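You operate a simulated robot arm through the tools that you are given. There is no shell and no other tool. Be economical: measure what you need, move in short steps, check, and stop when the job is done.

You are at the controls of a simulated two-armed robot. One attempt, no reset.

JOB
Pick up the green tube from the top of the trolley with one hand, pass it to the other hand and put it on the masking table by the stencil frame. Set down upright: green tube.
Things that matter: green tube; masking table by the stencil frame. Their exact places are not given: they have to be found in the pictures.

It is judged by the outcome, as a careful person would: the job done as asked, and still so three seconds after it is handed in. It fails if anything else is knocked over, pushed out of place, dropped, spilled or broken.

ROBOT AND FRAMES
Two 7-joint arms with two-finger parallel grippers on one trunk, on a base that drives. Base frame: it is fixed to the floor where the robot stands at the start and does not move with it; the origin is under the middle of the robot, x ahead of it, y to its left, z up. Readings come in mm, degrees, newtons and seconds.
The left shoulder is at the start at [60, 189, 1027], the right one opposite. With the tool pointing down near the work surface each hand reaches from about 100 to 640 mm from the robot's upright axis, wherever it stands, measured 20 degrees to its own side. Places, roughly: green tube (5x5x17 cm) [700, 100, 900]; masking table by the stencil frame (24x30 cm) [940, 2400, 880]. Payload 3.43 kg a hand.
The tool frame of a hand sits at the grasp point between the pads (the TCP): z along the fingers, y along the line on which they close. The tips reach 30 mm beyond it. The gripper opens to 94 mm. The fingers are 28 mm wide and 10 mm thick; the gripper's body (50 by 96 mm) begins 55 mm behind the TCP.
Orientation is that of the tool frame in the base frame, as a unit quaternion [x, y, z, w]. With the fingers straight down and closing along the base's y, the tool's x points along the base's -x, its y along +y and its z along -z.

CONTROLS
- The arms move only by the tool move_arm. It takes "left_series", "right_series" or both (then of equal length, played together; a hand with none holds still); each is text: rows parted by semicolons, each of 7 numbers parted by spaces: the shift along the tool's x, y, z in mm, then the turn, a rotation vector about the tool's x, y, z in degrees, then the gripper command, from -1 (fully open) to 1 (shut), values between in proportion. In form: x y z ax ay az hand; .... A call has 1 to 8 rows; each row is the pose to reach, as a shift and turn from the pose commanded when the call began, along the tool's axes at that moment. Each row takes 0.2 s and may step no farther than 50 mm and 8.6 degrees from the row before; otherwise, or with a gripper value out of range, the whole call is refused. Where a pose cannot be reached the arm comes as near as it can. A force on the tool above 40 N (or 10 N above the force at the start of the call, whichever is more), or a blocked arm, ends the call early, and 0.2 s more pass. Each finger travels about 153 mm/s and halts on what it meets, pressing with about 29 N; the grip force reading is that of the motor and also rises with nothing between the fingers. The clock runs only during rows and for 0.2 s after the last one: add rows that repeat a pose to give the fingers time. The reply holds the time, the measured pose of the TCP, the force on the tool along the base axes, the opening and the grip force, in the units named above and with some noise, with the torque about the TCP (base axes, N m) and any sound that the robot's microphone picked up.
- Cameras (640 x 400 px; columns grow to the right, rows downward): "scene" is now at [15, 24.7, 1576.4]; the picture's right is [0.28, -0.96, 0.00], its down [-0.72, -0.21, -0.66] and it looks along [0.63, 0.18, -0.75] (base axes); focal length 248 px, centre (320, 200). "left" rides on the left gripper at [76, -14, -102] in its tool frame; the picture's right is [0.18, 0.98, 0.00], its down [-0.75, 0.14, -0.64] and it looks along [-0.63, 0.12, 0.77] (tool axes); focal length 243 px, centre (320, 200). "right" rides on the right gripper at [76, 14, -103] in its tool frame; the picture's right is [-0.18, 0.98, 0.00], its down [-0.75, -0.14, -0.64] and it looks along [-0.63, -0.12, 0.77] (tool axes); focal length 243 px, centre (320, 200).
- camera(camera): a new picture of that camera. No time passes.
- move_column(by): slides the trunk up (or, below 0, down) by that many mm; the arms and the scene camera ride with it, the base frame stays. It gives what a move gives, with no picture.
- steer(legs): drives the robot by 1 to 6 legs, each [ahead, left, turn to the left] in mm, mm and degrees, along the robot's own axes; the way and the turn of a leg run together, so that a leg with both is an arc; at most 1500 mm and 180 degrees a leg. The arms and the cameras ride along, it lands a little off, and it stops where it bumps. It gives what a move gives.
- pan_tilt(pan, tilt): turns the head with the scene camera to pan (to the left, within 86 degrees either way) and tilt (down, from -29 to 69), counted from straight ahead of the robot. It gives what a move gives.
- point_at(camera, pixels): for up to 12 pixels [column, row] of the newest picture of that camera ("zoom" is the newest enlarged one), the place [x, y, z] in the base frame of the surface seen there, good to about 3 mm. No time passes.
- close_up(camera, box): a new picture of the part [left, top, right, bottom] of that camera's present view, enlarged. No time passes.
- finish_job(): hands the job in; it is judged then, once.

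Keep the steps short. Do not move on a guess: measure, check each grasp and each placing, and mend mistakes. In all there are 80 turns and 58 pictures (those below and enlarged ones count). Leave the grippers open and the arms clear of the work at the hand-in unless told otherwise, and finish with a single line.

The tools are called after "Call:" as a command line: name --argument value ..., lists and objects as JSON in quotes. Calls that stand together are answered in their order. move_arm: Moves the arms, as the interface text tells. Its arguments: {"type":"object","properties":{"left_series":{"type":"string"},"right_series":{"type":"string"}},"required":[]} The other tools are called the same way: move_column (by) slides the trunk up or down; steer (legs) drives the base; pan_tilt (pan, tilt) turns the head that bears the scene camera; camera (camera) takes a picture; point_at (camera, pixels) gives the place of the surface under pixels of a picture; close_up (camera, box) takes an enlarged picture of a part of a camera's view; finish_job () hands the job in.

At the start:

```text
clock: 0.0
left_position: [395.2, 335.4, 1081.4]
left_tcp_rot: [0.0, 1.0, 0.0, 0.001]
left_ft_force: [0.2, 0.2, 0.6]
left_ft_torque: [0.0, 0.0, 0.01]
left_opening: 94.0
left_gripper_force: 0.2
right_position: [341.0, -75.2, 1034.7]
right_tcp_rot: [0.0, 1.0, 0.0, 0.0]
right_ft_force: [0.1, -0.5, 0.1]
right_ft_torque: [-0.01, -0.02, 0.03]
right_opening: 93.7
right_gripper_force: 0.1
trunk travel left (down, up): [-699.0, 291.0]
robot x, y, heading: [1.8, 0.5, 0.0]
head pan, tilt: [16.0, 48.8]
```

scene: 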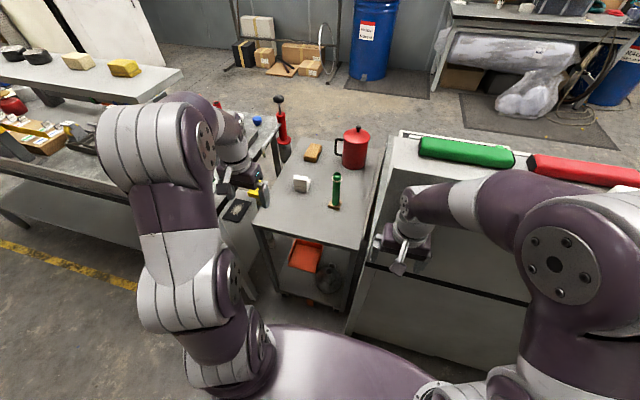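
right: 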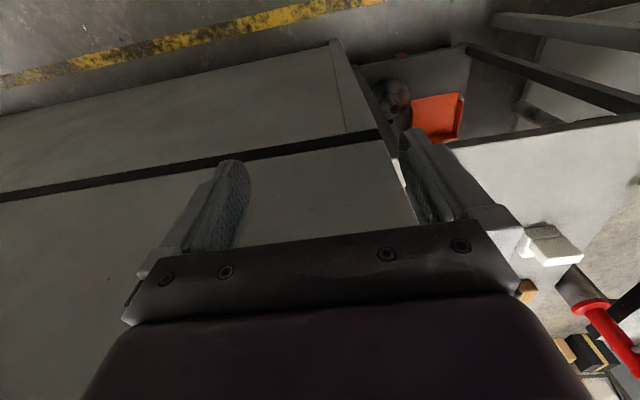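
left: 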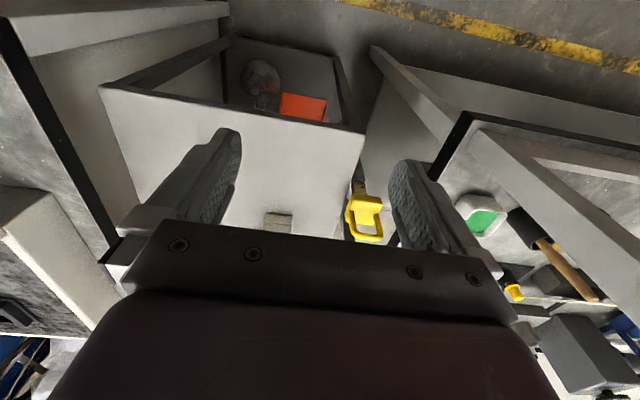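

The green tube seems to be at about (336,190) in the scene picture, on the trolley. I'll enlarge that area and measure it.

Call:
close_up --camera "scene" --box '[240, 100, 440, 225]'

Call:
point_at --camera "scene" --pixels '[[336, 176], [336, 190], [334, 206], [301, 184], [355, 140], [258, 225], [350, 245], [312, 152], [384, 150], [392, 160], [345, 225]]'

```text
3.20 times, centred on (340, 162) of scene
```

zoom: 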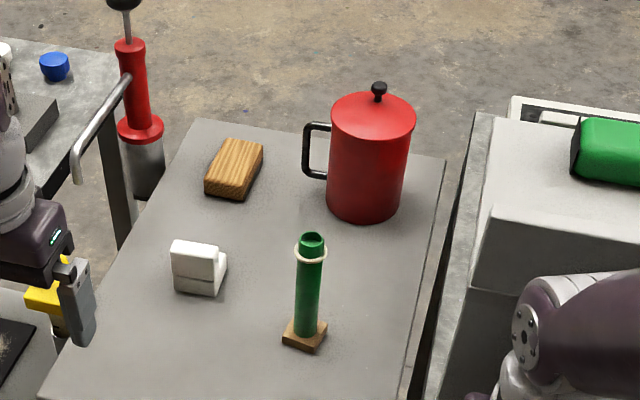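

```text
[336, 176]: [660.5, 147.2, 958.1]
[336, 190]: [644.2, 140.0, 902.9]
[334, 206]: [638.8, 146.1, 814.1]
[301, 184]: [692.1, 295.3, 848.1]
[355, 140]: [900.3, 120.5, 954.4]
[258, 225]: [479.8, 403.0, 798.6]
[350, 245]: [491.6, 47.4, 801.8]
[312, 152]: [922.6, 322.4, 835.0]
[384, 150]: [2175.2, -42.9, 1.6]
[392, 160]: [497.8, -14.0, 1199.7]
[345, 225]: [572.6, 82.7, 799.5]
```

The tube is thin, with a square wooden foot, and its top is near z = 965. Next I measure it more finely in the enlarged picture, then look to the left for the masking table.

Call:
point_at --camera "zoom" --pixels '[[312, 238], [310, 252], [296, 252], [327, 252], [308, 275], [306, 315], [296, 315], [316, 315], [284, 342], [318, 350], [326, 326], [293, 323]]'

Call:
pan_tilt --pan 68 --tilt 22

Call:
camera --camera "scene"

```text
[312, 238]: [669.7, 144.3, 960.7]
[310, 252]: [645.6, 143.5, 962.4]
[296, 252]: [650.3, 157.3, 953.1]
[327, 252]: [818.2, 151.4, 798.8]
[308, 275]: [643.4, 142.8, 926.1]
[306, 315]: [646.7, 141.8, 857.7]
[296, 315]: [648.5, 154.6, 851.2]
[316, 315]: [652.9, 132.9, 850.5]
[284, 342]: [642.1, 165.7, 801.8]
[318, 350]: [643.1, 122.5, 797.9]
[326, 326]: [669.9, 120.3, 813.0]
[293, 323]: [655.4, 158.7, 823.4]
```

```text
clock: 1.2
left_position: [395.9, 336.6, 1082.5]
left_tcp_rot: [-0.001, 1.0, 0.0, -0.001]
left_ft_force: [-0.2, 0.6, -0.2]
left_ft_torque: [0.0, 0.02, -0.01]
left_opening: 94.0
left_gripper_force: 0.1
right_position: [339.9, -76.3, 1034.9]
right_tcp_rot: [0.0, 1.0, 0.0, -0.001]
right_ft_force: [-0.5, 0.1, 0.9]
right_ft_torque: [0.02, 0.0, -0.02]
right_opening: 94.0
right_gripper_force: 0.1
trunk travel left (down, up): [-699.0, 291.0]
robot x, y, heading: [-2.5, 0.4, -0.1]
head pan, tilt: [68.0, 22.0]
```

```text
53 pictures are left
```

scene: 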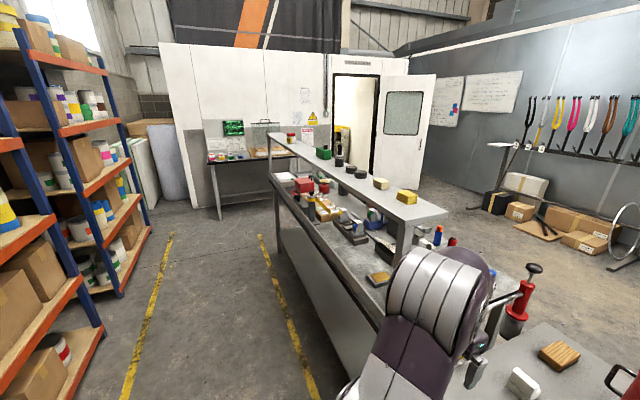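

The rough target place falls at around (318,168). I'll enlarge that part.

Call:
close_up --camera "scene" --box '[190, 100, 450, 262]'

Call:
point_at --camera "scene" --pixels '[[310, 180], [300, 185], [340, 210], [240, 155], [280, 152], [235, 128], [380, 275], [277, 175], [281, 250], [350, 365], [293, 137], [440, 215]]'

```text
2.46 times, centred on (320, 181) of scene
```

zoom: 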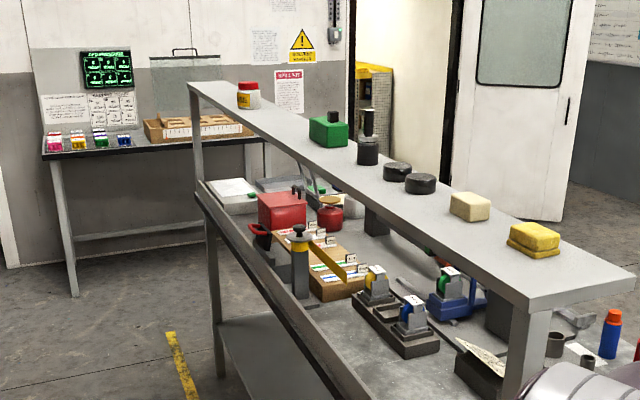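

```text
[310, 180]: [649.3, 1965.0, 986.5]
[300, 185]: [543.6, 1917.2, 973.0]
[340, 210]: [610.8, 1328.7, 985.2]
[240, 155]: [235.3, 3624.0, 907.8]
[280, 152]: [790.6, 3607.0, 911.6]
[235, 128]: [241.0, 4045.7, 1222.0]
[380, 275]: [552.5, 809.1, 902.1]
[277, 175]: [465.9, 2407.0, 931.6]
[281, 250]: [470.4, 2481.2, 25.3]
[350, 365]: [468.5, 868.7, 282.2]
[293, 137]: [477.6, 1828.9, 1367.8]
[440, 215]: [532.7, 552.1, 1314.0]
```

Call:
close_up --camera "scene" --box '[260, 150, 356, 210]'

Call:
point_at --camera "scene" --pixels '[[284, 180], [292, 178], [302, 173], [312, 173], [319, 175], [325, 182], [331, 184], [345, 190], [370, 215], [395, 245], [420, 235], [320, 145]]'

```text
6.67 times, centred on (308, 180) of scene
```

zoom: 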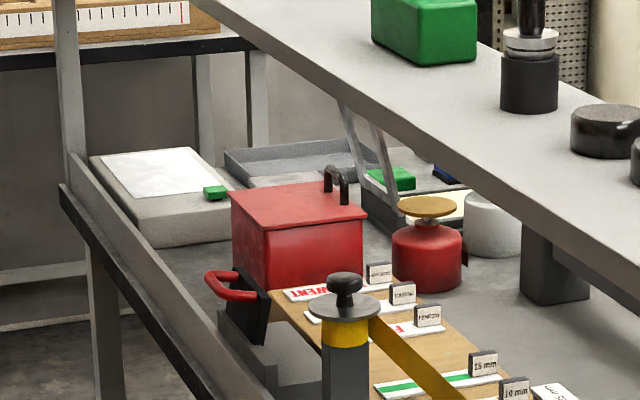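

```text
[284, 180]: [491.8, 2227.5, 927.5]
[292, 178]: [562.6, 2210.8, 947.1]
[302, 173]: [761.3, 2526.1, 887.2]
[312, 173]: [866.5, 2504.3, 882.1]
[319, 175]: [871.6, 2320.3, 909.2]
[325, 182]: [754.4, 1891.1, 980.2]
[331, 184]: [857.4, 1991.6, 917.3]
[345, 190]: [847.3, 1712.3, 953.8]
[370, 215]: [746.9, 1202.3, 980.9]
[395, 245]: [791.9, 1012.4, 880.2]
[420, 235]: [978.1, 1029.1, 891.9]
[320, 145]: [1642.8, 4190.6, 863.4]
```

The masking area is at the far end of the long bench, so I'll inspect it once I get closer. I'll pick up the tube first: left hand, fingers horizontal and pointing ahead, gripping the shaft at about (657,143). I start by turning the left hand up from straight down and moving it in front of the tube, high above the table.

Call:
move_arm --left_series "-12 -22 0 0 -8.5 0 -1; -25 -44 0 0 -17 0 -1; -37 -66 0 0 -25.5 0 -1; -50 -88 0 0 -34 0 -1; -62 -110 0 0 -42.5 0 -1; -75 -132 0 0 -51 0 -1; -87 -154 0 0 -59.5 0 -1; -100 -176 0 0 -68 0 -1"

Call:
pan_tilt --pan 12 --tilt 52

Call:
camera --camera "scene"

```text
clock: 3.0
left_position: [487.9, 222.8, 1080.8]
left_tcp_rot: [0.011, 0.837, -0.01, 0.546]
left_ft_force: [0.5, 0.9, -0.4]
left_ft_torque: [-0.03, 0.03, -0.02]
left_opening: 94.3
left_gripper_force: 0.1
left hand out of reach, approached as far as the arm can: row 5, 6, 7, 8
right_position: [341.2, -75.2, 1035.2]
right_tcp_rot: [0.0, 1.0, -0.001, -0.001]
right_ft_force: [0.6, 0.5, 1.2]
right_ft_torque: [0.0, 0.01, 0.03]
right_opening: 93.9
right_gripper_force: 0.1
trunk travel left (down, up): [-699.0, 291.0]
robot x, y, heading: [-2.2, 0.4, -0.2]
head pan, tilt: [68.0, 22.0]
```

```text
clock: 4.3
left_position: [485.9, 220.6, 1080.6]
left_tcp_rot: [0.011, 0.838, -0.01, 0.545]
left_ft_force: [0.3, 0.4, -0.8]
left_ft_torque: [-0.01, -0.01, -0.02]
left_opening: 93.9
left_gripper_force: 0.0
right_position: [340.5, -74.8, 1034.7]
right_tcp_rot: [0.0, 1.0, 0.0, 0.0]
right_ft_force: [-0.7, 0.1, 0.7]
right_ft_torque: [0.01, 0.03, -0.01]
right_opening: 94.2
right_gripper_force: 0.0
trunk travel left (down, up): [-699.0, 291.0]
robot x, y, heading: [-4.5, -0.8, 0.1]
head pan, tilt: [12.0, 52.0]
```

```text
50 pictures are left
```

scene: 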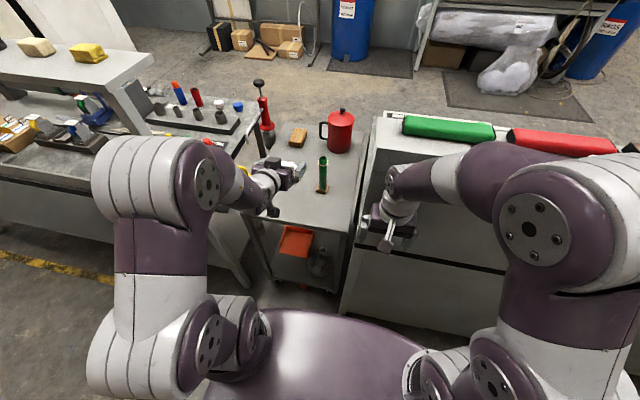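

The orientation is nearly there (66 degrees of pitch), but the fold was too tight on position. I'll go forward and down to about (560,143,960) and finish the turn. That leaves the fingertips about 50 mm short of the tube.

Call:
move_arm --left_series "0 0 30 0 0 0 -1; 15 -15 55 0 -6 0 -1; 30 -30 75 0 -12 0 -1; 45 -45 90 0 -18 0 -1; 60 -60 105 0 -24 0 -1; 80 -78 116 0 -24 0 -1; 80 -78 116 0 -24 0 -1"

```text
clock: 5.9
left_position: [624.9, 236.4, 1002.7]
left_tcp_rot: [0.035, 0.703, -0.01, 0.71]
left_ft_force: [-0.2, 0.9, 0.0]
left_ft_torque: [-0.01, 0.0, -0.01]
left_opening: 94.0
left_gripper_force: 0.1
left hand out of reach, approached as far as the arm can: row 1, 2, 3, 4, 5, 6, 7
right_position: [340.2, -75.1, 1035.3]
right_tcp_rot: [-0.001, 1.0, 0.0, 0.0]
right_ft_force: [-0.3, -0.2, -0.3]
right_ft_torque: [0.02, -0.05, -0.04]
right_opening: 93.7
right_gripper_force: 0.1
trunk travel left (down, up): [-699.0, 291.0]
robot x, y, heading: [0.9, -0.9, -0.1]
head pan, tilt: [12.0, 52.0]
```

The hand is now level, but pointing straight ahead limits the wrist. The left arm should be happier with the hand turned inward to the right, so I'll turn it 32 degrees right about the vertical and draw back slightly.

Call:
move_arm --left_series "0 -9 -10 8 0 0 -1; 0 -18 -20 16 0 0 -1; 0 -27 -30 24 0 0 -1; 0 -36 -35 32 0 0 -1; 0 -36 -35 32 0 0 -1"

```text
clock: 7.1
left_position: [648.9, 167.7, 1021.2]
left_tcp_rot: [0.224, 0.681, -0.196, 0.669]
left_ft_force: [-0.2, 0.7, 0.0]
left_ft_torque: [0.02, -0.01, 0.0]
left_opening: 94.1
left_gripper_force: 0.1
left hand out of reach, approached as far as the arm can: row 1, 2, 3, 4, 5
right_position: [341.3, -75.3, 1035.0]
right_tcp_rot: [0.0, 1.0, 0.0, -0.001]
right_ft_force: [-0.4, 0.3, 0.0]
right_ft_torque: [0.0, 0.03, 0.01]
right_opening: 94.1
right_gripper_force: 0.0
trunk travel left (down, up): [-699.0, 291.0]
robot x, y, heading: [2.7, 1.2, -0.1]
head pan, tilt: [12.0, 52.0]
```

Pulling back is what the arm can't do: it is too folded. Backing the base up 130 mm means the tube is reached with the arm more stretched. The hand rises clear of everything at z = 1021, so I'll back up now.

Call:
steer --legs '[[-150, 0, 0]]'

Call:
move_arm --left_series "20 0 0 0 0 0 -1; 40 0 0 0 0 0 -1; 40 0 0 0 0 0 -1"

```text
clock: 8.4
left_position: [498.0, 167.1, 1020.8]
left_tcp_rot: [0.225, 0.681, -0.196, 0.669]
left_ft_force: [-0.1, -0.2, 0.1]
left_ft_torque: [0.02, 0.04, 0.01]
left_opening: 94.2
left_gripper_force: 0.1
right_position: [187.2, -75.7, 1035.7]
right_tcp_rot: [0.001, 1.0, 0.001, 0.0]
right_ft_force: [0.1, -0.6, 0.9]
right_ft_torque: [-0.02, 0.01, 0.0]
right_opening: 93.9
right_gripper_force: 0.1
trunk travel left (down, up): [-699.0, 291.0]
robot x, y, heading: [-151.7, 0.3, -0.0]
head pan, tilt: [12.0, 52.0]
```

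```text
clock: 9.2
left_position: [503.8, 159.7, 988.6]
left_tcp_rot: [0.224, 0.684, -0.193, 0.666]
left_ft_force: [1.4, -0.3, -0.1]
left_ft_torque: [0.0, -0.02, 0.01]
left_opening: 93.9
left_gripper_force: 0.0
left hand out of reach, approached as far as the arm can: row 1, 2, 3
right_position: [189.4, -75.0, 1034.5]
right_tcp_rot: [0.001, 1.0, 0.0, 0.0]
right_ft_force: [-0.2, -0.3, -0.1]
right_ft_torque: [0.01, 0.02, 0.07]
right_opening: 94.1
right_gripper_force: 0.1
trunk travel left (down, up): [-699.0, 291.0]
robot x, y, heading: [-150.6, 2.6, -0.2]
head pan, tilt: [12.0, 52.0]
```

That's in hand. Now to a standoff 90 mm behind the tube along the finger direction, at z about 890: roughly (583,194,890).

Call:
move_arm --left_series "0 25 25 0 0 0 -1; 0 50 50 0 0 0 -1; 25 69 50 0 0 0 -1; 50 69 50 0 0 0 -1; 75 69 50 0 0 0 -1; 100 69 50 0 0 0 -1; 100 69 50 0 0 0 -1"

Call:
camera --camera "scene"

Call:
camera --camera "left"

```text
clock: 10.8
left_position: [584.1, 193.7, 903.3]
left_tcp_rot: [0.228, 0.674, -0.192, 0.676]
left_ft_force: [-8.5, -1.3, 16.0]
left_ft_torque: [0.85, 2.53, 0.65]
left_opening: 93.9
left_gripper_force: 0.0
right_position: [185.8, -75.7, 1036.6]
right_tcp_rot: [0.001, 1.0, 0.0, 0.002]
right_ft_force: [-0.1, -0.2, 0.2]
right_ft_torque: [0.01, 0.0, 0.02]
right_opening: 94.1
right_gripper_force: 0.0
trunk travel left (down, up): [-699.0, 291.0]
robot x, y, heading: [-152.2, -0.9, -0.0]
head pan, tilt: [12.0, 52.0]
stopped in row 7 (left hand): the force on the tool passed its limit (the readings are from after the stop); the commanded pose is now the measured one
```

```text
49 pictures are left
```

scene: 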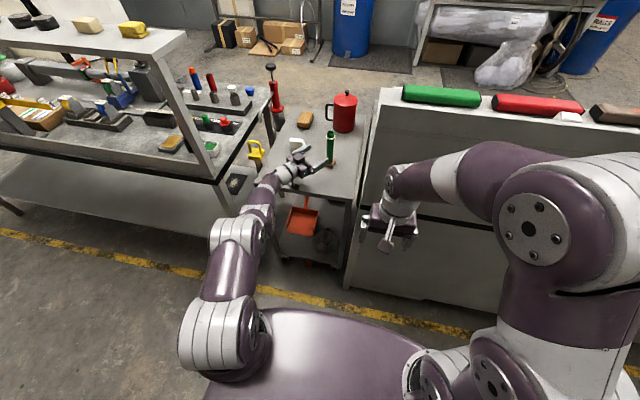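

```text
48 pictures are left
```

left: 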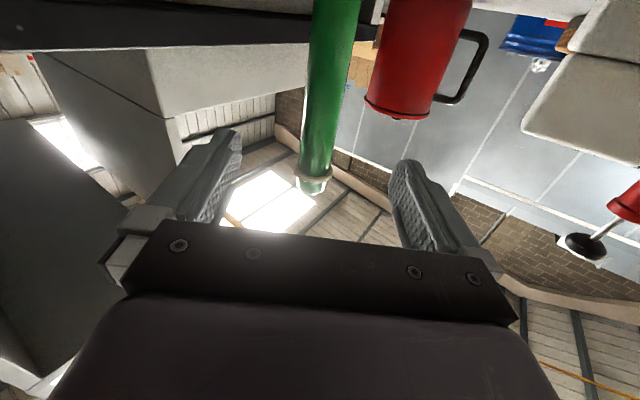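

The left hand pressed about 16 N at z = 903. The housing under it is too low for a level grasp near the trolley top. I'll raise it 45 mm and then pitch the hand 35 degrees nose down, which lifts the housing and lets me grip low on the shaft.

Call:
move_arm --left_series "-25 0 -5 0 0 0 -1; -45 0 -10 0 0 0 -1; -45 0 -10 0 8 0 -1; -45 0 -10 0 16 0 -1; -45 0 -10 0 24 0 -1; -45 0 -10 0 32 0 -1; -45 0 -10 0 36 0 -1; -45 0 -10 0 36 0 -1"

Call:
close_up --camera "scene" --box '[240, 80, 400, 230]'

```text
clock: 12.6
left_position: [578.4, 197.7, 944.2]
left_tcp_rot: [0.275, 0.852, -0.113, 0.432]
left_ft_force: [0.3, -0.2, -0.3]
left_ft_torque: [0.02, 0.0, 0.02]
left_opening: 94.1
left_gripper_force: 0.0
right_position: [189.5, -75.4, 1035.7]
right_tcp_rot: [0.0, 1.0, 0.0, 0.001]
right_ft_force: [0.2, -0.7, 0.2]
right_ft_torque: [0.0, -0.02, -0.04]
right_opening: 94.1
right_gripper_force: 0.0
trunk travel left (down, up): [-699.0, 291.0]
robot x, y, heading: [-148.6, 0.1, -0.2]
head pan, tilt: [12.0, 52.0]
```

```text
2.67 times, centred on (320, 155) of scene
```

zoom: 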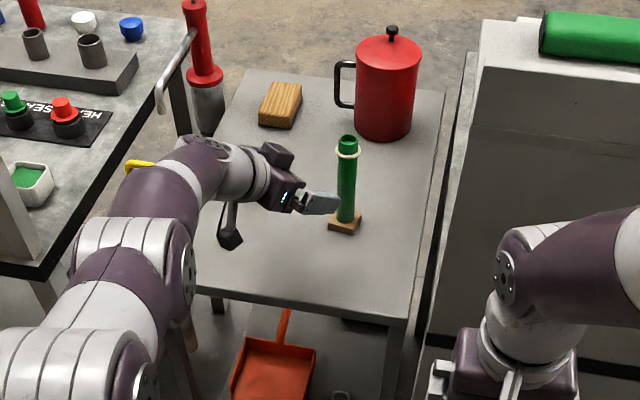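

The pose is good. Next I descend straight to z about 852 behind the tube.

Call:
move_arm --left_series "18 -1 14 0 0 0 -1; 37 -2 28 0 0 0 -1; 55 -3 42 0 0 0 -1; 73 -4 55 0 0 0 -1; 73 -4 55 0 0 0 -1"

Call:
camera --camera "left"

Call:
close_up --camera "scene" --box '[260, 110, 388, 190]'

```text
clock: 13.8
left_position: [577.2, 197.7, 852.8]
left_tcp_rot: [0.275, 0.851, -0.113, 0.433]
left_ft_force: [0.4, 0.4, 0.1]
left_ft_torque: [0.01, -0.01, -0.01]
left_opening: 93.6
left_gripper_force: 0.1
right_position: [187.9, -75.6, 1035.2]
right_tcp_rot: [0.0, 1.0, -0.001, 0.0]
right_ft_force: [-0.3, -0.8, -0.2]
right_ft_torque: [0.02, 0.01, 0.04]
right_opening: 94.0
right_gripper_force: 0.1
trunk travel left (down, up): [-699.0, 291.0]
robot x, y, heading: [-151.5, 2.2, 0.0]
head pan, tilt: [12.0, 52.0]
```

```text
46 pictures are left
```

left: 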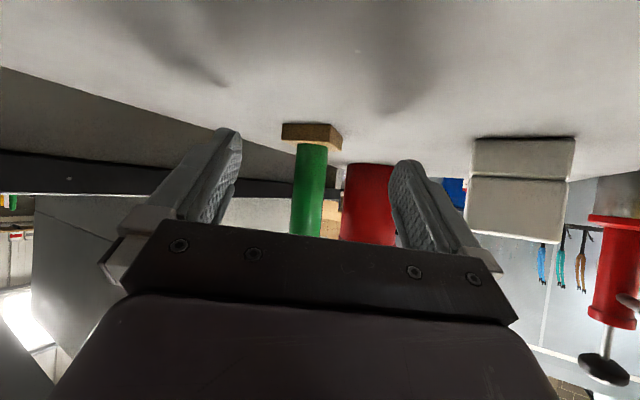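

```text
5.00 times, centred on (324, 150) of scene
```

zoom: 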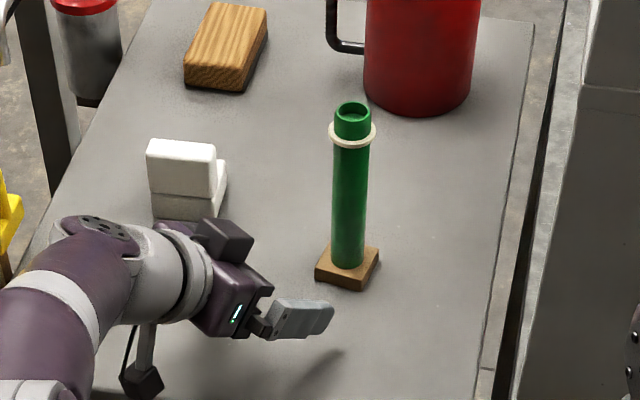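

The tube is centred between the fingers, at column 312. I advance level by about 97 mm, then close.

Call:
move_arm --left_series "-15 0 20 0 0 0 -1; -30 0 40 0 0 0 -1; -45 0 60 0 0 0 -1; -59 0 78 0 0 0 -1; -59 0 78 0 0 0 -1"

Call:
camera --camera "left"

Call:
close_up --camera "scene" --box '[260, 110, 388, 190]'

```text
clock: 15.0
left_position: [616.3, 160.3, 851.9]
left_tcp_rot: [0.275, 0.851, -0.114, 0.433]
left_ft_force: [0.2, -0.2, 1.1]
left_ft_torque: [0.01, -0.01, 0.0]
left_opening: 93.8
left_gripper_force: 0.0
left hand out of reach, approached as far as the arm can: row 2, 3, 4, 5
right_position: [187.6, -75.6, 1035.3]
right_tcp_rot: [0.001, 1.0, -0.001, 0.0]
right_ft_force: [0.3, -0.4, -0.1]
right_ft_torque: [-0.03, 0.01, 0.04]
right_opening: 94.0
right_gripper_force: 0.1
trunk travel left (down, up): [-699.0, 291.0]
robot x, y, heading: [-152.5, 0.4, -0.4]
head pan, tilt: [12.0, 52.0]
```

```text
44 pictures are left
```

left: 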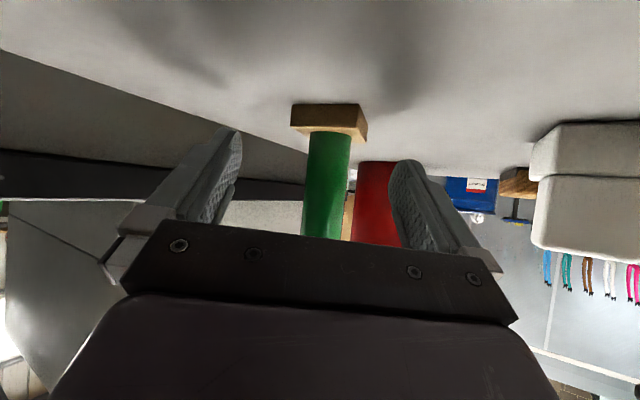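

```text
5.00 times, centred on (324, 150) of scene
```

zoom: 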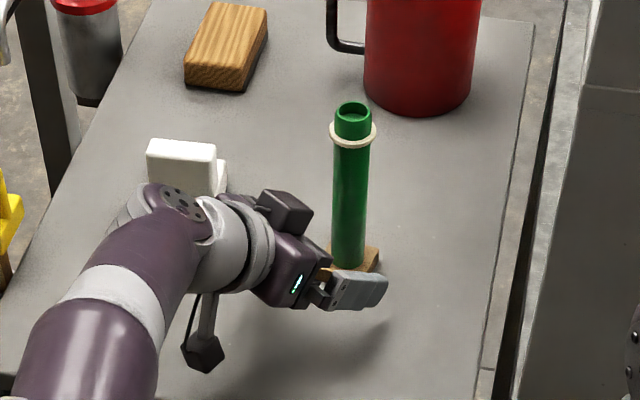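

The arm is at the end of its reach, still about 44 mm short. The base can supply that: 41 ahead and 17 to the right.

Call:
steer --legs '[[41, -17, 0]]'

Call:
camera --camera "left"

Call:
close_up --camera "scene" --box '[260, 110, 388, 190]'

```text
clock: 15.9
left_position: [656.9, 143.8, 852.9]
left_tcp_rot: [0.275, 0.852, -0.113, 0.432]
left_ft_force: [-0.5, 0.2, -0.4]
left_ft_torque: [-0.01, 0.03, 0.03]
left_opening: 93.7
left_gripper_force: 0.1
right_position: [229.3, -93.5, 1035.1]
right_tcp_rot: [0.0, 1.0, -0.001, 0.001]
right_ft_force: [0.3, -1.1, 0.7]
right_ft_torque: [0.03, 0.02, -0.02]
right_opening: 94.0
right_gripper_force: 0.0
trunk travel left (down, up): [-699.0, 291.0]
robot x, y, heading: [-108.4, -18.8, -0.2]
head pan, tilt: [12.0, 52.0]
```

```text
42 pictures are left
```

left: 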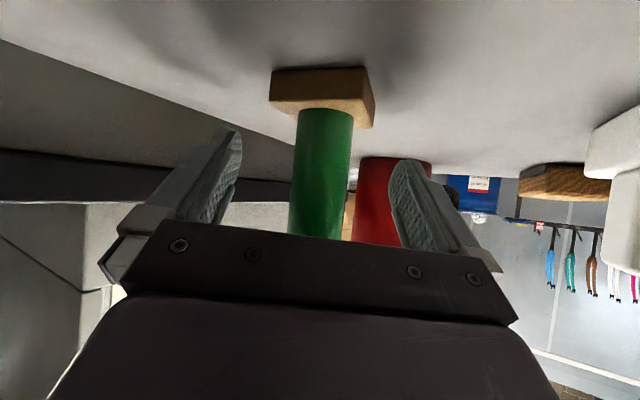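

```text
5.00 times, centred on (324, 150) of scene
```

zoom: 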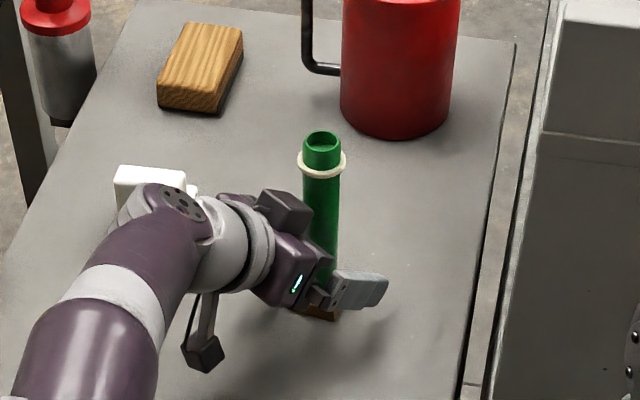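

The TCP is on the shaft axis at (657,144). Closing.

Call:
move_arm --left_series "0 0 0 0 0 0 0; 0 0 0 0 0 0 0.6; 0 0 0 0 0 0 1; 0 0 0 0 0 0 1; 0 0 0 0 0 0 1"

Call:
close_up --camera "scene" --box '[260, 110, 388, 190]'

```text
clock: 17.1
left_position: [657.4, 144.6, 853.0]
left_tcp_rot: [0.275, 0.851, -0.113, 0.433]
left_ft_force: [-0.4, -0.5, 0.9]
left_ft_torque: [-0.04, 0.0, -0.01]
left_opening: 33.7
left_gripper_force: 28.9
right_position: [228.0, -92.1, 1035.6]
right_tcp_rot: [0.001, 1.0, 0.0, 0.0]
right_ft_force: [0.3, 0.3, 0.2]
right_ft_torque: [0.02, -0.01, -0.01]
right_opening: 93.9
right_gripper_force: 0.1
trunk travel left (down, up): [-699.0, 291.0]
robot x, y, heading: [-108.5, -18.4, -0.1]
head pan, tilt: [12.0, 52.0]
```

```text
5.00 times, centred on (324, 150) of scene
```

zoom: 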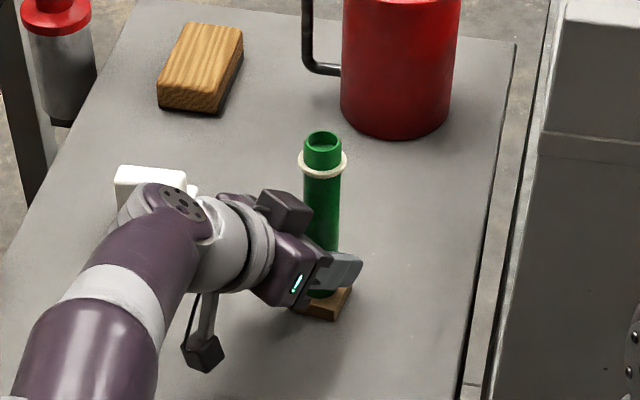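

Gripped, with an opening of 33.7 mm at 29 N. The TCP is 53 mm above the tube's bottom. I lift straight up with the trunk, then check.

Call:
move_column --by 150

Call:
camera --camera "scene"

```text
clock: 18.9
left_position: [658.3, 144.4, 1002.2]
left_tcp_rot: [0.275, 0.851, -0.113, 0.432]
left_ft_force: [-0.3, -0.4, -1.3]
left_ft_torque: [0.02, 0.0, 0.01]
left_opening: 33.4
left_gripper_force: 29.1
right_position: [229.3, -92.9, 1184.5]
right_tcp_rot: [0.0, 1.0, 0.0, 0.0]
right_ft_force: [-0.3, -0.1, -0.1]
right_ft_torque: [-0.01, 0.01, 0.0]
right_opening: 94.0
right_gripper_force: 0.1
trunk travel left (down, up): [-849.0, 141.0]
robot x, y, heading: [-111.7, -15.6, -0.1]
head pan, tilt: [12.0, 52.0]
```

```text
39 pictures are left
```

scene: 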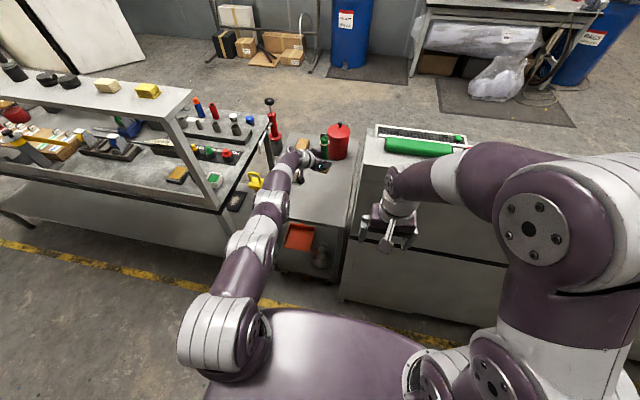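

It's lifted. I back away from the trolley into free floor.

Call:
steer --legs '[[-350, 0, 0]]'

Call:
pan_tilt --pan 65 --tilt 18

Call:
camera --camera "scene"

```text
clock: 21.1
left_position: [306.7, 144.2, 1001.4]
left_tcp_rot: [0.275, 0.852, -0.114, 0.431]
left_ft_force: [0.1, -0.1, -2.1]
left_ft_torque: [0.01, 0.02, -0.04]
left_opening: 33.9
left_gripper_force: 28.9
right_position: [-122.0, -91.9, 1184.3]
right_tcp_rot: [0.0, 1.0, 0.0, -0.001]
right_ft_force: [-0.2, 0.9, 0.4]
right_ft_torque: [-0.03, -0.04, 0.0]
right_opening: 94.2
right_gripper_force: 0.1
trunk travel left (down, up): [-849.0, 141.0]
robot x, y, heading: [-461.7, -19.1, 0.0]
head pan, tilt: [12.0, 52.0]
```

```text
clock: 22.4
left_position: [306.2, 144.7, 1001.8]
left_tcp_rot: [0.275, 0.851, -0.114, 0.432]
left_ft_force: [-1.0, 0.3, -1.1]
left_ft_torque: [-0.01, 0.01, 0.0]
left_opening: 33.7
left_gripper_force: 29.0
right_position: [-122.7, -91.8, 1184.1]
right_tcp_rot: [0.0, 1.0, 0.0, 0.0]
right_ft_force: [-0.1, -0.1, -0.5]
right_ft_torque: [-0.04, -0.03, 0.01]
right_opening: 94.0
right_gripper_force: 0.1
trunk travel left (down, up): [-849.0, 141.0]
robot x, y, heading: [-462.9, -16.3, 0.3]
head pan, tilt: [65.0, 18.0]
```

```text
38 pictures are left
```

scene: 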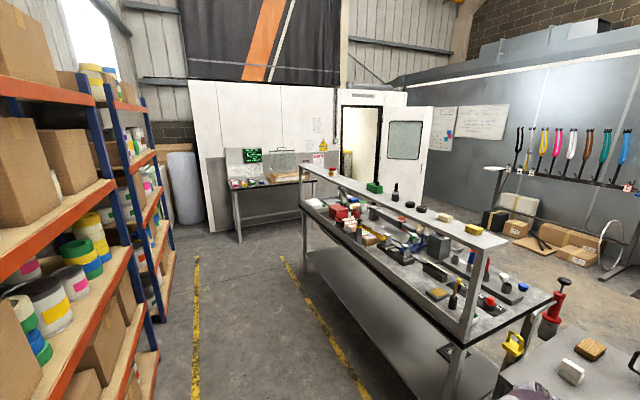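

I check the aisle's width and the bench's far end before planning the drive.

Call:
point_at --camera "scene" --pixels '[[196, 300], [320, 310], [158, 300], [150, 352], [302, 262], [310, 195], [440, 338], [240, 238], [318, 210], [550, 297], [350, 190], [330, 204]]'

Call:
close_up --camera "scene" --box '[290, 160, 418, 240]'

```text
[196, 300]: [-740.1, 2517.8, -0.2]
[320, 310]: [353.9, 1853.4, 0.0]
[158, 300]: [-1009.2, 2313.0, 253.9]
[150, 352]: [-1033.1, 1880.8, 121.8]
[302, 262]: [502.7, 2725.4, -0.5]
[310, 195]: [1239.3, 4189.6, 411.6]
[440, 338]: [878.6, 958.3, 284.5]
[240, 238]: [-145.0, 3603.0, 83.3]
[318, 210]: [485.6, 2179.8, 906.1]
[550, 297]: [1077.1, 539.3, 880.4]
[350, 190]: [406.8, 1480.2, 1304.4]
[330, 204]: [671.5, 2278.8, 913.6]
```

```text
5.00 times, centred on (354, 200) of scene
```

zoom: 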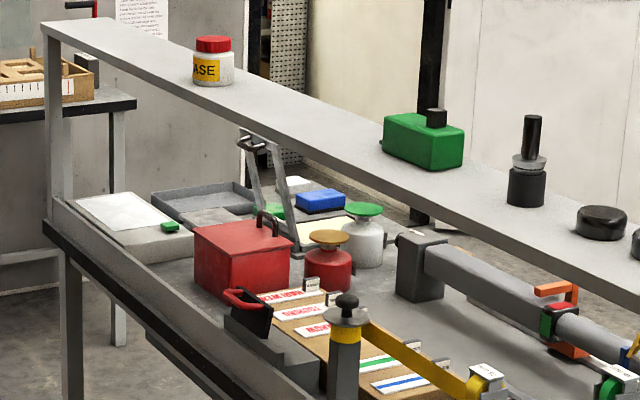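

The bench (x 470–1080, top about 880) has its masking end far off, best reached from the +x side round the far end. Before handing over I'll look closely at the tube in the left hand, checking the ring near its top.

Call:
pan_tilt --pan 12 --tilt 42

Call:
close_up --camera "scene" --box '[260, 140, 388, 220]'

```text
clock: 23.6
left_position: [306.9, 144.0, 1002.5]
left_tcp_rot: [0.275, 0.852, -0.113, 0.432]
left_ft_force: [-0.4, 0.6, -2.1]
left_ft_torque: [0.05, -0.02, 0.01]
left_opening: 33.9
left_gripper_force: 28.4
right_position: [-121.8, -91.5, 1183.4]
right_tcp_rot: [0.0, 1.0, 0.0, -0.001]
right_ft_force: [-0.2, -0.1, -0.1]
right_ft_torque: [0.0, 0.03, -0.01]
right_opening: 94.2
right_gripper_force: 0.0
trunk travel left (down, up): [-849.0, 141.0]
robot x, y, heading: [-463.9, -16.5, -0.1]
head pan, tilt: [12.0, 42.0]
```

```text
5.00 times, centred on (324, 180) of scene
```

zoom: 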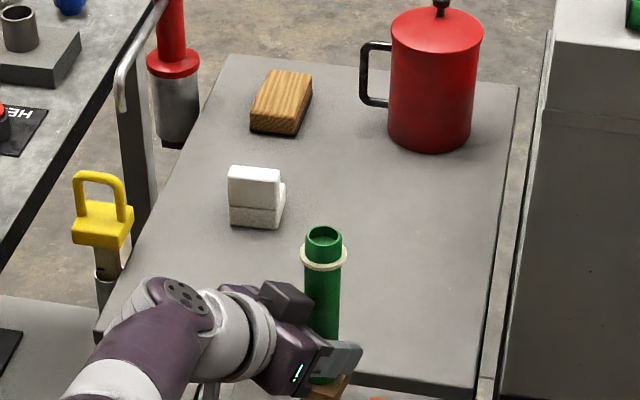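

The ring is about 47 mm wide and sits roughly 20 mm below the top of the 34–36 mm tube. I measure the neck above it.

Call:
point_at --camera "zoom" --pixels '[[323, 248], [323, 255], [323, 262], [323, 267], [323, 272], [323, 280], [306, 240], [341, 240], [302, 252], [346, 252], [323, 229], [323, 310]]'

```text
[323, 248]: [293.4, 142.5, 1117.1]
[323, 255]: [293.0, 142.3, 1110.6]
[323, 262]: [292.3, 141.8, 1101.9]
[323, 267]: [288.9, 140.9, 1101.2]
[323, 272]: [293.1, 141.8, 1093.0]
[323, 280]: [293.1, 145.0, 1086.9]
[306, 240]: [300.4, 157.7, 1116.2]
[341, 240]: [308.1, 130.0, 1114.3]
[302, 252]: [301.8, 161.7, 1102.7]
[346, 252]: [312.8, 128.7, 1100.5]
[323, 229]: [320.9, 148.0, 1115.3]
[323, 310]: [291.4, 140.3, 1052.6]
```

The neck above the ring is about 15 mm tall (z 1103–1118) and 28 mm across. It can be gripped with the fingertips straight from above, with no clash between the hands. I bring the left hand inward to about (60,60) and turn the right hand 45 degrees so its camera stays clear.

Call:
move_arm --left_series "14 -35 -22 0 0 0 1; 29 -70 -43 0 0 0 1; 43 -105 -65 0 0 0 1; 58 -139 -87 0 0 0 1; 72 -174 -109 0 0 0 1; 87 -209 -130 0 0 0 1; 87 -209 -130 0 0 0 1" --right_series "0 0 0 0 0 -7.5 -1; 0 0 0 0 0 -15 -1; 0 0 0 0 0 -22.5 -1; 0 0 0 0 0 -30 -1; 0 0 0 0 0 -37.5 -1; 0 0 0 0 0 -45 -1; 0 0 0 0 0 -45 -1"

Call:
camera --camera "scene"

```text
clock: 25.2
left_position: [318.6, 105.1, 1063.3]
left_tcp_rot: [0.282, 0.818, -0.09, 0.494]
left_ft_force: [-0.1, -0.9, -1.3]
left_ft_torque: [0.0, -0.02, 0.01]
left_opening: 33.7
left_gripper_force: 29.4
left hand out of reach, approached as far as the arm can: row 1, 2, 3, 4, 5, 6, 7
right_position: [-121.9, -92.4, 1184.9]
right_tcp_rot: [-0.384, 0.923, 0.0, 0.0]
right_ft_force: [0.4, 0.2, 0.1]
right_ft_torque: [0.02, -0.02, 0.01]
right_opening: 94.1
right_gripper_force: 0.0
trunk travel left (down, up): [-849.0, 141.0]
robot x, y, heading: [-463.5, -18.3, 0.1]
head pan, tilt: [12.0, 42.0]
stopped in row 7 (left hand): the arm was blocked; the commanded pose is now the measured one
```

```text
35 pictures are left
```

scene: 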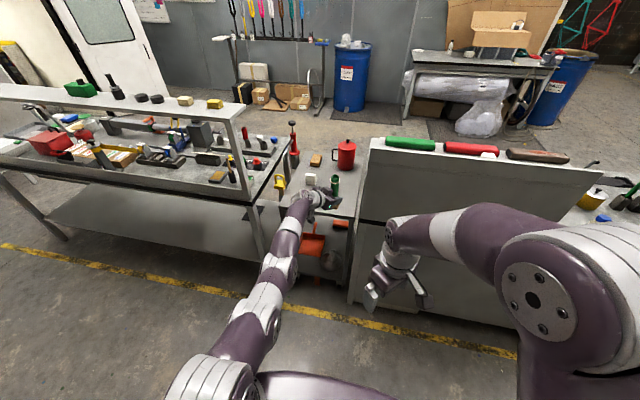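

The left arm is stretched and its wrist is limited while the forearm slopes down. Raising the hand relative to the shoulder should let it fold, so I try up 100 and back 60.

Call:
move_arm --left_series "-16 -5 -24 0 0 0 1; -32 -10 -48 0 0 0 1; -48 -15 -71 0 0 0 1; -65 -20 -95 0 0 0 1; -65 -20 -95 0 0 0 1"

```text
clock: 26.4
left_position: [329.0, 113.0, 1161.4]
left_tcp_rot: [0.281, 0.819, -0.09, 0.491]
left_ft_force: [-0.1, 0.4, -1.3]
left_ft_torque: [0.01, 0.02, -0.01]
left_opening: 33.8
left_gripper_force: 29.0
left hand out of reach, approached as far as the arm can: row 1, 2, 3, 4, 5
right_position: [-121.2, -92.2, 1184.7]
right_tcp_rot: [-0.385, 0.923, 0.0, 0.001]
right_ft_force: [-0.3, 0.2, -0.3]
right_ft_torque: [0.02, -0.02, 0.01]
right_opening: 94.2
right_gripper_force: 0.1
trunk travel left (down, up): [-849.0, 141.0]
robot x, y, heading: [-462.6, -19.4, -0.0]
head pan, tilt: [12.0, 42.0]
```

The arm is stuck straight, so pulling directly back has no effect. The place (robot x 730, y 198) worked before, so I go back there by moving sideways and down, restoring the pitch.

Call:
move_arm --left_series "28 1 -4 0 1.5 0 1; 57 3 -8 0 3 0 1; 85 4 -12 0 4.5 0 1; 113 5 -16 0 6 0 1; 142 7 -20 0 7.5 0 1; 142 7 -20 0 7.5 0 1"

```text
clock: 27.8
left_position: [300.8, 191.9, 1046.9]
left_tcp_rot: [0.286, 0.849, -0.071, 0.438]
left_ft_force: [0.0, 0.6, -2.4]
left_ft_torque: [0.0, 0.0, -0.01]
left_opening: 34.0
left_gripper_force: 28.8
left hand out of reach, approached as far as the arm can: row 1, 2, 3, 4, 5, 6
right_position: [-122.0, -92.3, 1183.8]
right_tcp_rot: [-0.385, 0.923, 0.001, 0.001]
right_ft_force: [0.3, 0.6, -0.4]
right_ft_torque: [0.01, 0.0, -0.01]
right_opening: 93.9
right_gripper_force: 0.1
trunk travel left (down, up): [-849.0, 141.0]
robot x, y, heading: [-459.8, -17.3, 0.0]
head pan, tilt: [12.0, 42.0]
```

Still stretched. I combine a pull back of 100 with a moderate pitch down (24 degrees), which suits the wrist.

Call:
move_arm --left_series "0 0 0 0 8 0 1; 0 0 0 0 16 0 1; 11 -14 -18 0 24 0 1; 22 -28 -35 0 24 0 1; 33 -41 -52 0 24 0 1; 45 -55 -70 0 24 0 1; 45 -55 -70 0 24 0 1"

Call:
camera --camera "scene"

```text
clock: 29.4
left_position: [277.9, 190.2, 1048.2]
left_tcp_rot: [0.294, 0.922, -0.01, 0.25]
left_ft_force: [-0.2, -0.4, -1.6]
left_ft_torque: [0.02, 0.0, 0.02]
left_opening: 34.0
left_gripper_force: 29.4
left hand out of reach, approached as far as the arm can: row 2, 4, 5, 6, 7
right_position: [-121.6, -91.1, 1185.7]
right_tcp_rot: [-0.385, 0.923, 0.0, 0.0]
right_ft_force: [0.2, -1.1, 0.0]
right_ft_torque: [0.01, 0.0, 0.02]
right_opening: 93.7
right_gripper_force: 0.1
trunk travel left (down, up): [-849.0, 141.0]
robot x, y, heading: [-463.4, -13.8, 0.1]
head pan, tilt: [12.0, 42.0]
```

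```text
34 pictures are left
```

scene: 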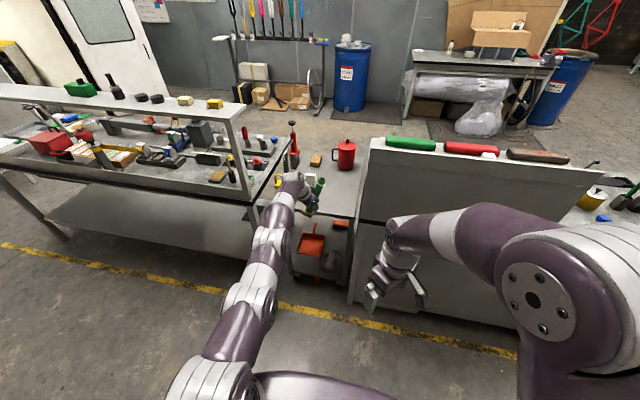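

The arm is still straight. In the folded pose the earlier limit came at roughly 35–40 degrees off vertical, so I pitch 20 degrees further down while drawing back. The tube leans in the hand but is held firmly.

Call:
move_arm --left_series "0 0 0 0 7 0 1; 0 0 0 0 14 0 1; 0 0 0 0 20 0 1; 10 -10 -10 0 20 0 1; 25 -22 -18 0 20 0 1; 40 -35 -25 0 20 0 1; 55 -47 -33 0 20 0 1; 55 -47 -33 0 20 0 1"

```text
clock: 31.2
left_position: [198.4, 187.0, 1043.8]
left_tcp_rot: [0.292, 0.952, 0.041, 0.087]
left_ft_force: [0.3, -0.9, -1.6]
left_ft_torque: [0.0, 0.03, 0.03]
left_opening: 33.5
left_gripper_force: 28.9
left hand out of reach, approached as far as the arm can: row 1, 2, 3, 4, 5, 6
right_position: [-121.7, -92.6, 1184.8]
right_tcp_rot: [-0.384, 0.923, 0.0, 0.0]
right_ft_force: [0.4, -0.5, -0.2]
right_ft_torque: [0.03, -0.03, 0.01]
right_opening: 94.2
right_gripper_force: 0.0
trunk travel left (down, up): [-849.0, 141.0]
robot x, y, heading: [-463.9, -20.3, -0.1]
head pan, tilt: [12.0, 42.0]
```

It folded. I continue: back 180, right 40, up 60.

Call:
move_arm --left_series "23 -25 -19 0 0 0 1; 46 -50 -38 0 0 0 1; 70 -74 -56 0 0 0 1; 93 -99 -75 0 0 0 1; 116 -124 -94 0 0 0 1; 116 -124 -94 0 0 0 1"

Call:
camera --camera "scene"

```text
clock: 32.6
left_position: [19.3, 146.8, 1102.2]
left_tcp_rot: [0.291, 0.952, 0.04, 0.086]
left_ft_force: [0.5, 0.1, -1.8]
left_ft_torque: [0.01, 0.01, 0.0]
left_opening: 33.5
left_gripper_force: 29.2
right_position: [-121.1, -91.8, 1184.5]
right_tcp_rot: [-0.385, 0.923, -0.001, 0.0]
right_ft_force: [0.1, -0.3, -0.4]
right_ft_torque: [0.03, -0.03, 0.03]
right_opening: 94.0
right_gripper_force: 0.1
trunk travel left (down, up): [-849.0, 141.0]
robot x, y, heading: [-464.2, -14.7, 0.1]
head pan, tilt: [12.0, 42.0]
```

```text
33 pictures are left
```

scene: 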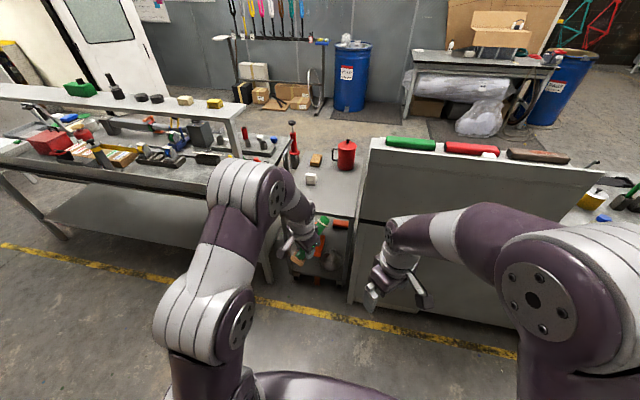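

Folded nicely with the elbow up. Now I pitch the hand back up 32 degrees to bring the tube nearer upright.

Call:
move_arm --left_series "0 0 0 0 -8 0 1; 0 0 0 0 -16 0 1; 0 0 0 0 -24 0 1; 0 0 0 0 -32 0 1; 0 0 0 0 -32 0 1"

Call:
pan_tilt --pan 8 --tilt 50

Call:
close_up --camera "scene" --box '[220, 100, 460, 250]'

```text
clock: 33.8
left_position: [20.0, 146.7, 1102.7]
left_tcp_rot: [0.293, 0.894, -0.041, 0.338]
left_ft_force: [-0.1, -0.4, -1.9]
left_ft_torque: [0.0, 0.01, -0.02]
left_opening: 33.7
left_gripper_force: 29.0
right_position: [-120.8, -93.0, 1184.3]
right_tcp_rot: [-0.383, 0.924, 0.0, 0.0]
right_ft_force: [-0.3, -0.3, 0.2]
right_ft_torque: [-0.01, -0.02, -0.03]
right_opening: 93.9
right_gripper_force: 0.0
trunk travel left (down, up): [-849.0, 141.0]
robot x, y, heading: [-462.4, -16.4, -0.2]
head pan, tilt: [12.0, 42.0]
```

```text
clock: 34.5
left_position: [19.7, 148.1, 1103.4]
left_tcp_rot: [0.292, 0.894, -0.04, 0.337]
left_ft_force: [0.2, 0.0, -2.3]
left_ft_torque: [0.01, 0.02, 0.03]
left_opening: 33.8
left_gripper_force: 28.4
right_position: [-121.5, -91.7, 1185.1]
right_tcp_rot: [-0.385, 0.923, 0.001, 0.0]
right_ft_force: [0.1, -0.3, -0.4]
right_ft_torque: [0.02, 0.0, -0.04]
right_opening: 93.8
right_gripper_force: 0.0
trunk travel left (down, up): [-849.0, 141.0]
robot x, y, heading: [-465.3, -20.1, -0.2]
head pan, tilt: [8.0, 50.0]
```

```text
2.67 times, centred on (340, 175) of scene
```

zoom: 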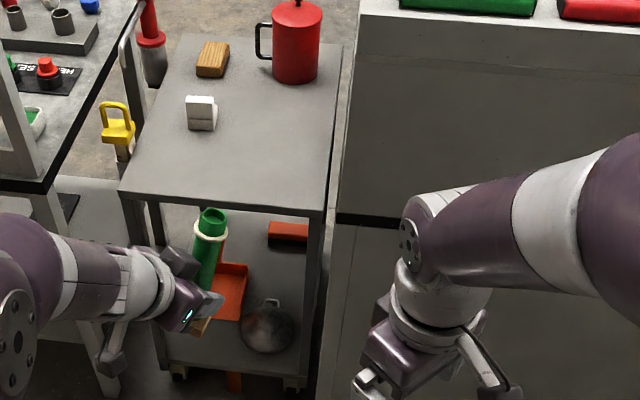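

No limits now. I apply the exact small turn (3.9, -13.9, -2.7 degrees) back to the grasp orientation so the tube is upright, and shift it 80 mm toward the right hand.

Call:
move_arm --left_series "-17 -18 11 1.9 -6.9 -1.3 1; -34 -36 22 3.85 -13.9 -2.7 1; -52 -55 33 3.85 -13.9 -2.7 1; -52 -55 33 3.85 -13.9 -2.7 1"

Call:
close_up --camera "scene" --box '[260, 130, 420, 230]'

```text
clock: 35.5
left_position: [41.6, 66.7, 1106.3]
left_tcp_rot: [0.275, 0.847, -0.114, 0.44]
left_ft_force: [0.2, 0.8, -1.7]
left_ft_torque: [-0.03, -0.05, 0.03]
left_opening: 33.9
left_gripper_force: 28.8
right_position: [-121.0, -91.7, 1185.1]
right_tcp_rot: [-0.384, 0.923, 0.001, 0.0]
right_ft_force: [0.1, -0.2, 0.0]
right_ft_torque: [0.0, -0.06, -0.03]
right_opening: 94.2
right_gripper_force: 0.1
trunk travel left (down, up): [-849.0, 141.0]
robot x, y, heading: [-461.5, -17.6, -0.1]
head pan, tilt: [8.0, 50.0]
```

```text
4.00 times, centred on (340, 180) of scene
```

zoom: 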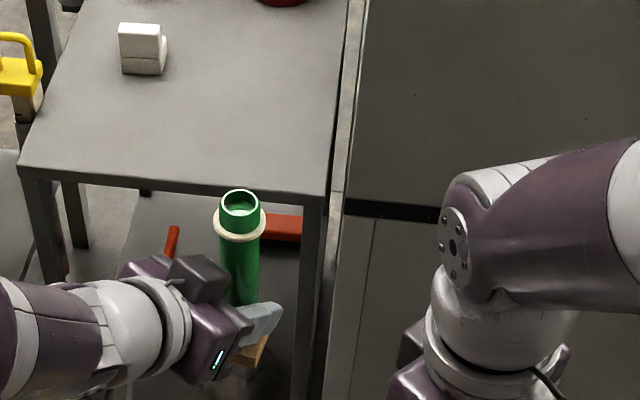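

The tube is upright again at (42,67). I measure the neck's rim and ring.

Call:
point_at --camera "zoom" --pixels '[[222, 205], [259, 205], [240, 221], [240, 192], [240, 228], [240, 237], [240, 242], [216, 222], [264, 222], [240, 262]]'

```text
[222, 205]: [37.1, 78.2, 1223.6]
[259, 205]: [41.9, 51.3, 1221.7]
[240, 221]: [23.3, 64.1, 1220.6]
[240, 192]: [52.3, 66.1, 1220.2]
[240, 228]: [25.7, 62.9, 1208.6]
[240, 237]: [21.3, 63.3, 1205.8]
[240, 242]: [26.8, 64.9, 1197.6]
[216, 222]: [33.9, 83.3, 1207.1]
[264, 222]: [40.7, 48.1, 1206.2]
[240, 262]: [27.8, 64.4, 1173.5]
```

Rim centre is about (38.5, 65, 1221) and the ring's top is at 1206. The right hand rises to z = 1310 and then moves over the tube.

Call:
move_arm --right_series "0 0 -42 0 0 0 -1; 0 0 -84 0 0 0 -1; 0 0 -125 0 0 0 -1; -45 0 -125 0 0 0 -1; -90 -1 -125 0 0 0 -1; -135 -1 -125 0 0 0 -1; -180 -2 -125 0 0 0 -1; -223 -2 -125 0 0 0 -1"

Call:
camera --camera "right"

Call:
camera --camera "scene"

```text
clock: 37.3
left_position: [40.1, 67.0, 1106.5]
left_tcp_rot: [0.274, 0.847, -0.113, 0.441]
left_ft_force: [0.8, -0.4, -1.6]
left_ft_torque: [0.02, -0.01, 0.0]
left_opening: 33.6
left_gripper_force: 28.6
right_position: [-40.1, 5.5, 1212.3]
right_tcp_rot: [-0.384, 0.923, 0.001, 0.001]
right_ft_force: [-0.6, 0.0, -0.1]
right_ft_torque: [-0.03, -0.03, -0.01]
right_opening: 94.1
right_gripper_force: 0.1
right hand out of reach, approached as far as the arm can: row 2, 3, 4, 5, 6, 7, 8
trunk travel left (down, up): [-849.0, 141.0]
robot x, y, heading: [-462.9, -15.1, -0.0]
head pan, tilt: [8.0, 50.0]
```

```text
30 pictures are left
```

right: 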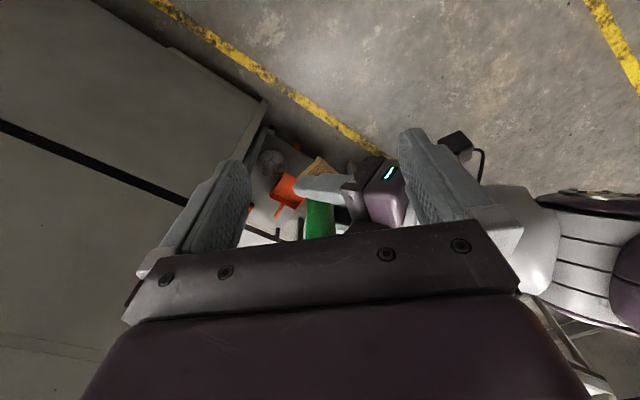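

```text
29 pictures are left
```

scene: 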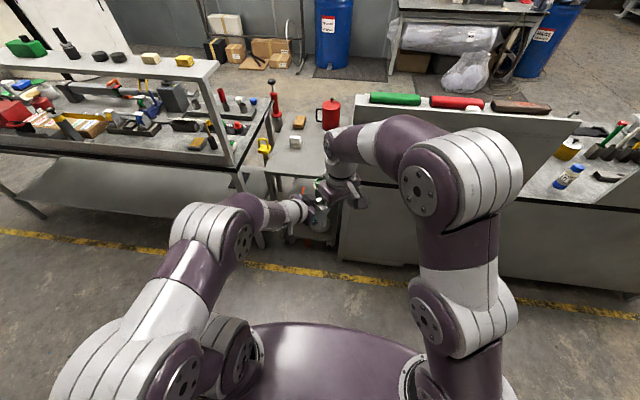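

The right hand can't get that high with its tool down (limit about 1212). I back it off 40 mm and lower the left hand by 100 mm instead.

Call:
move_arm --left_series "16 -1 12 0 0 0 1; 32 -2 23 0 0 0 1; 49 -3 35 0 0 0 1; 65 -4 47 0 0 0 1; 81 -5 59 0 0 0 1; 81 -5 59 0 0 0 1" --right_series "20 0 0 0 0 0 -1; 40 0 0 0 0 0 -1; 40 0 0 0 0 0 -1; 40 0 0 0 0 0 -1; 40 0 0 0 0 0 -1; 40 0 0 0 0 0 -1"

```text
clock: 38.7
left_position: [39.9, 66.9, 1005.1]
left_tcp_rot: [0.275, 0.847, -0.114, 0.441]
left_ft_force: [-0.7, -0.3, -1.6]
left_ft_torque: [0.0, 0.01, 0.02]
left_opening: 33.8
left_gripper_force: 29.0
right_position: [-71.6, -23.8, 1213.0]
right_tcp_rot: [-0.384, 0.923, 0.0, 0.0]
right_ft_force: [-0.3, 0.1, -1.1]
right_ft_torque: [0.0, -0.02, -0.02]
right_opening: 93.9
right_gripper_force: 0.0
trunk travel left (down, up): [-849.0, 141.0]
robot x, y, heading: [-461.2, -13.7, 0.0]
head pan, tilt: [8.0, 50.0]
```

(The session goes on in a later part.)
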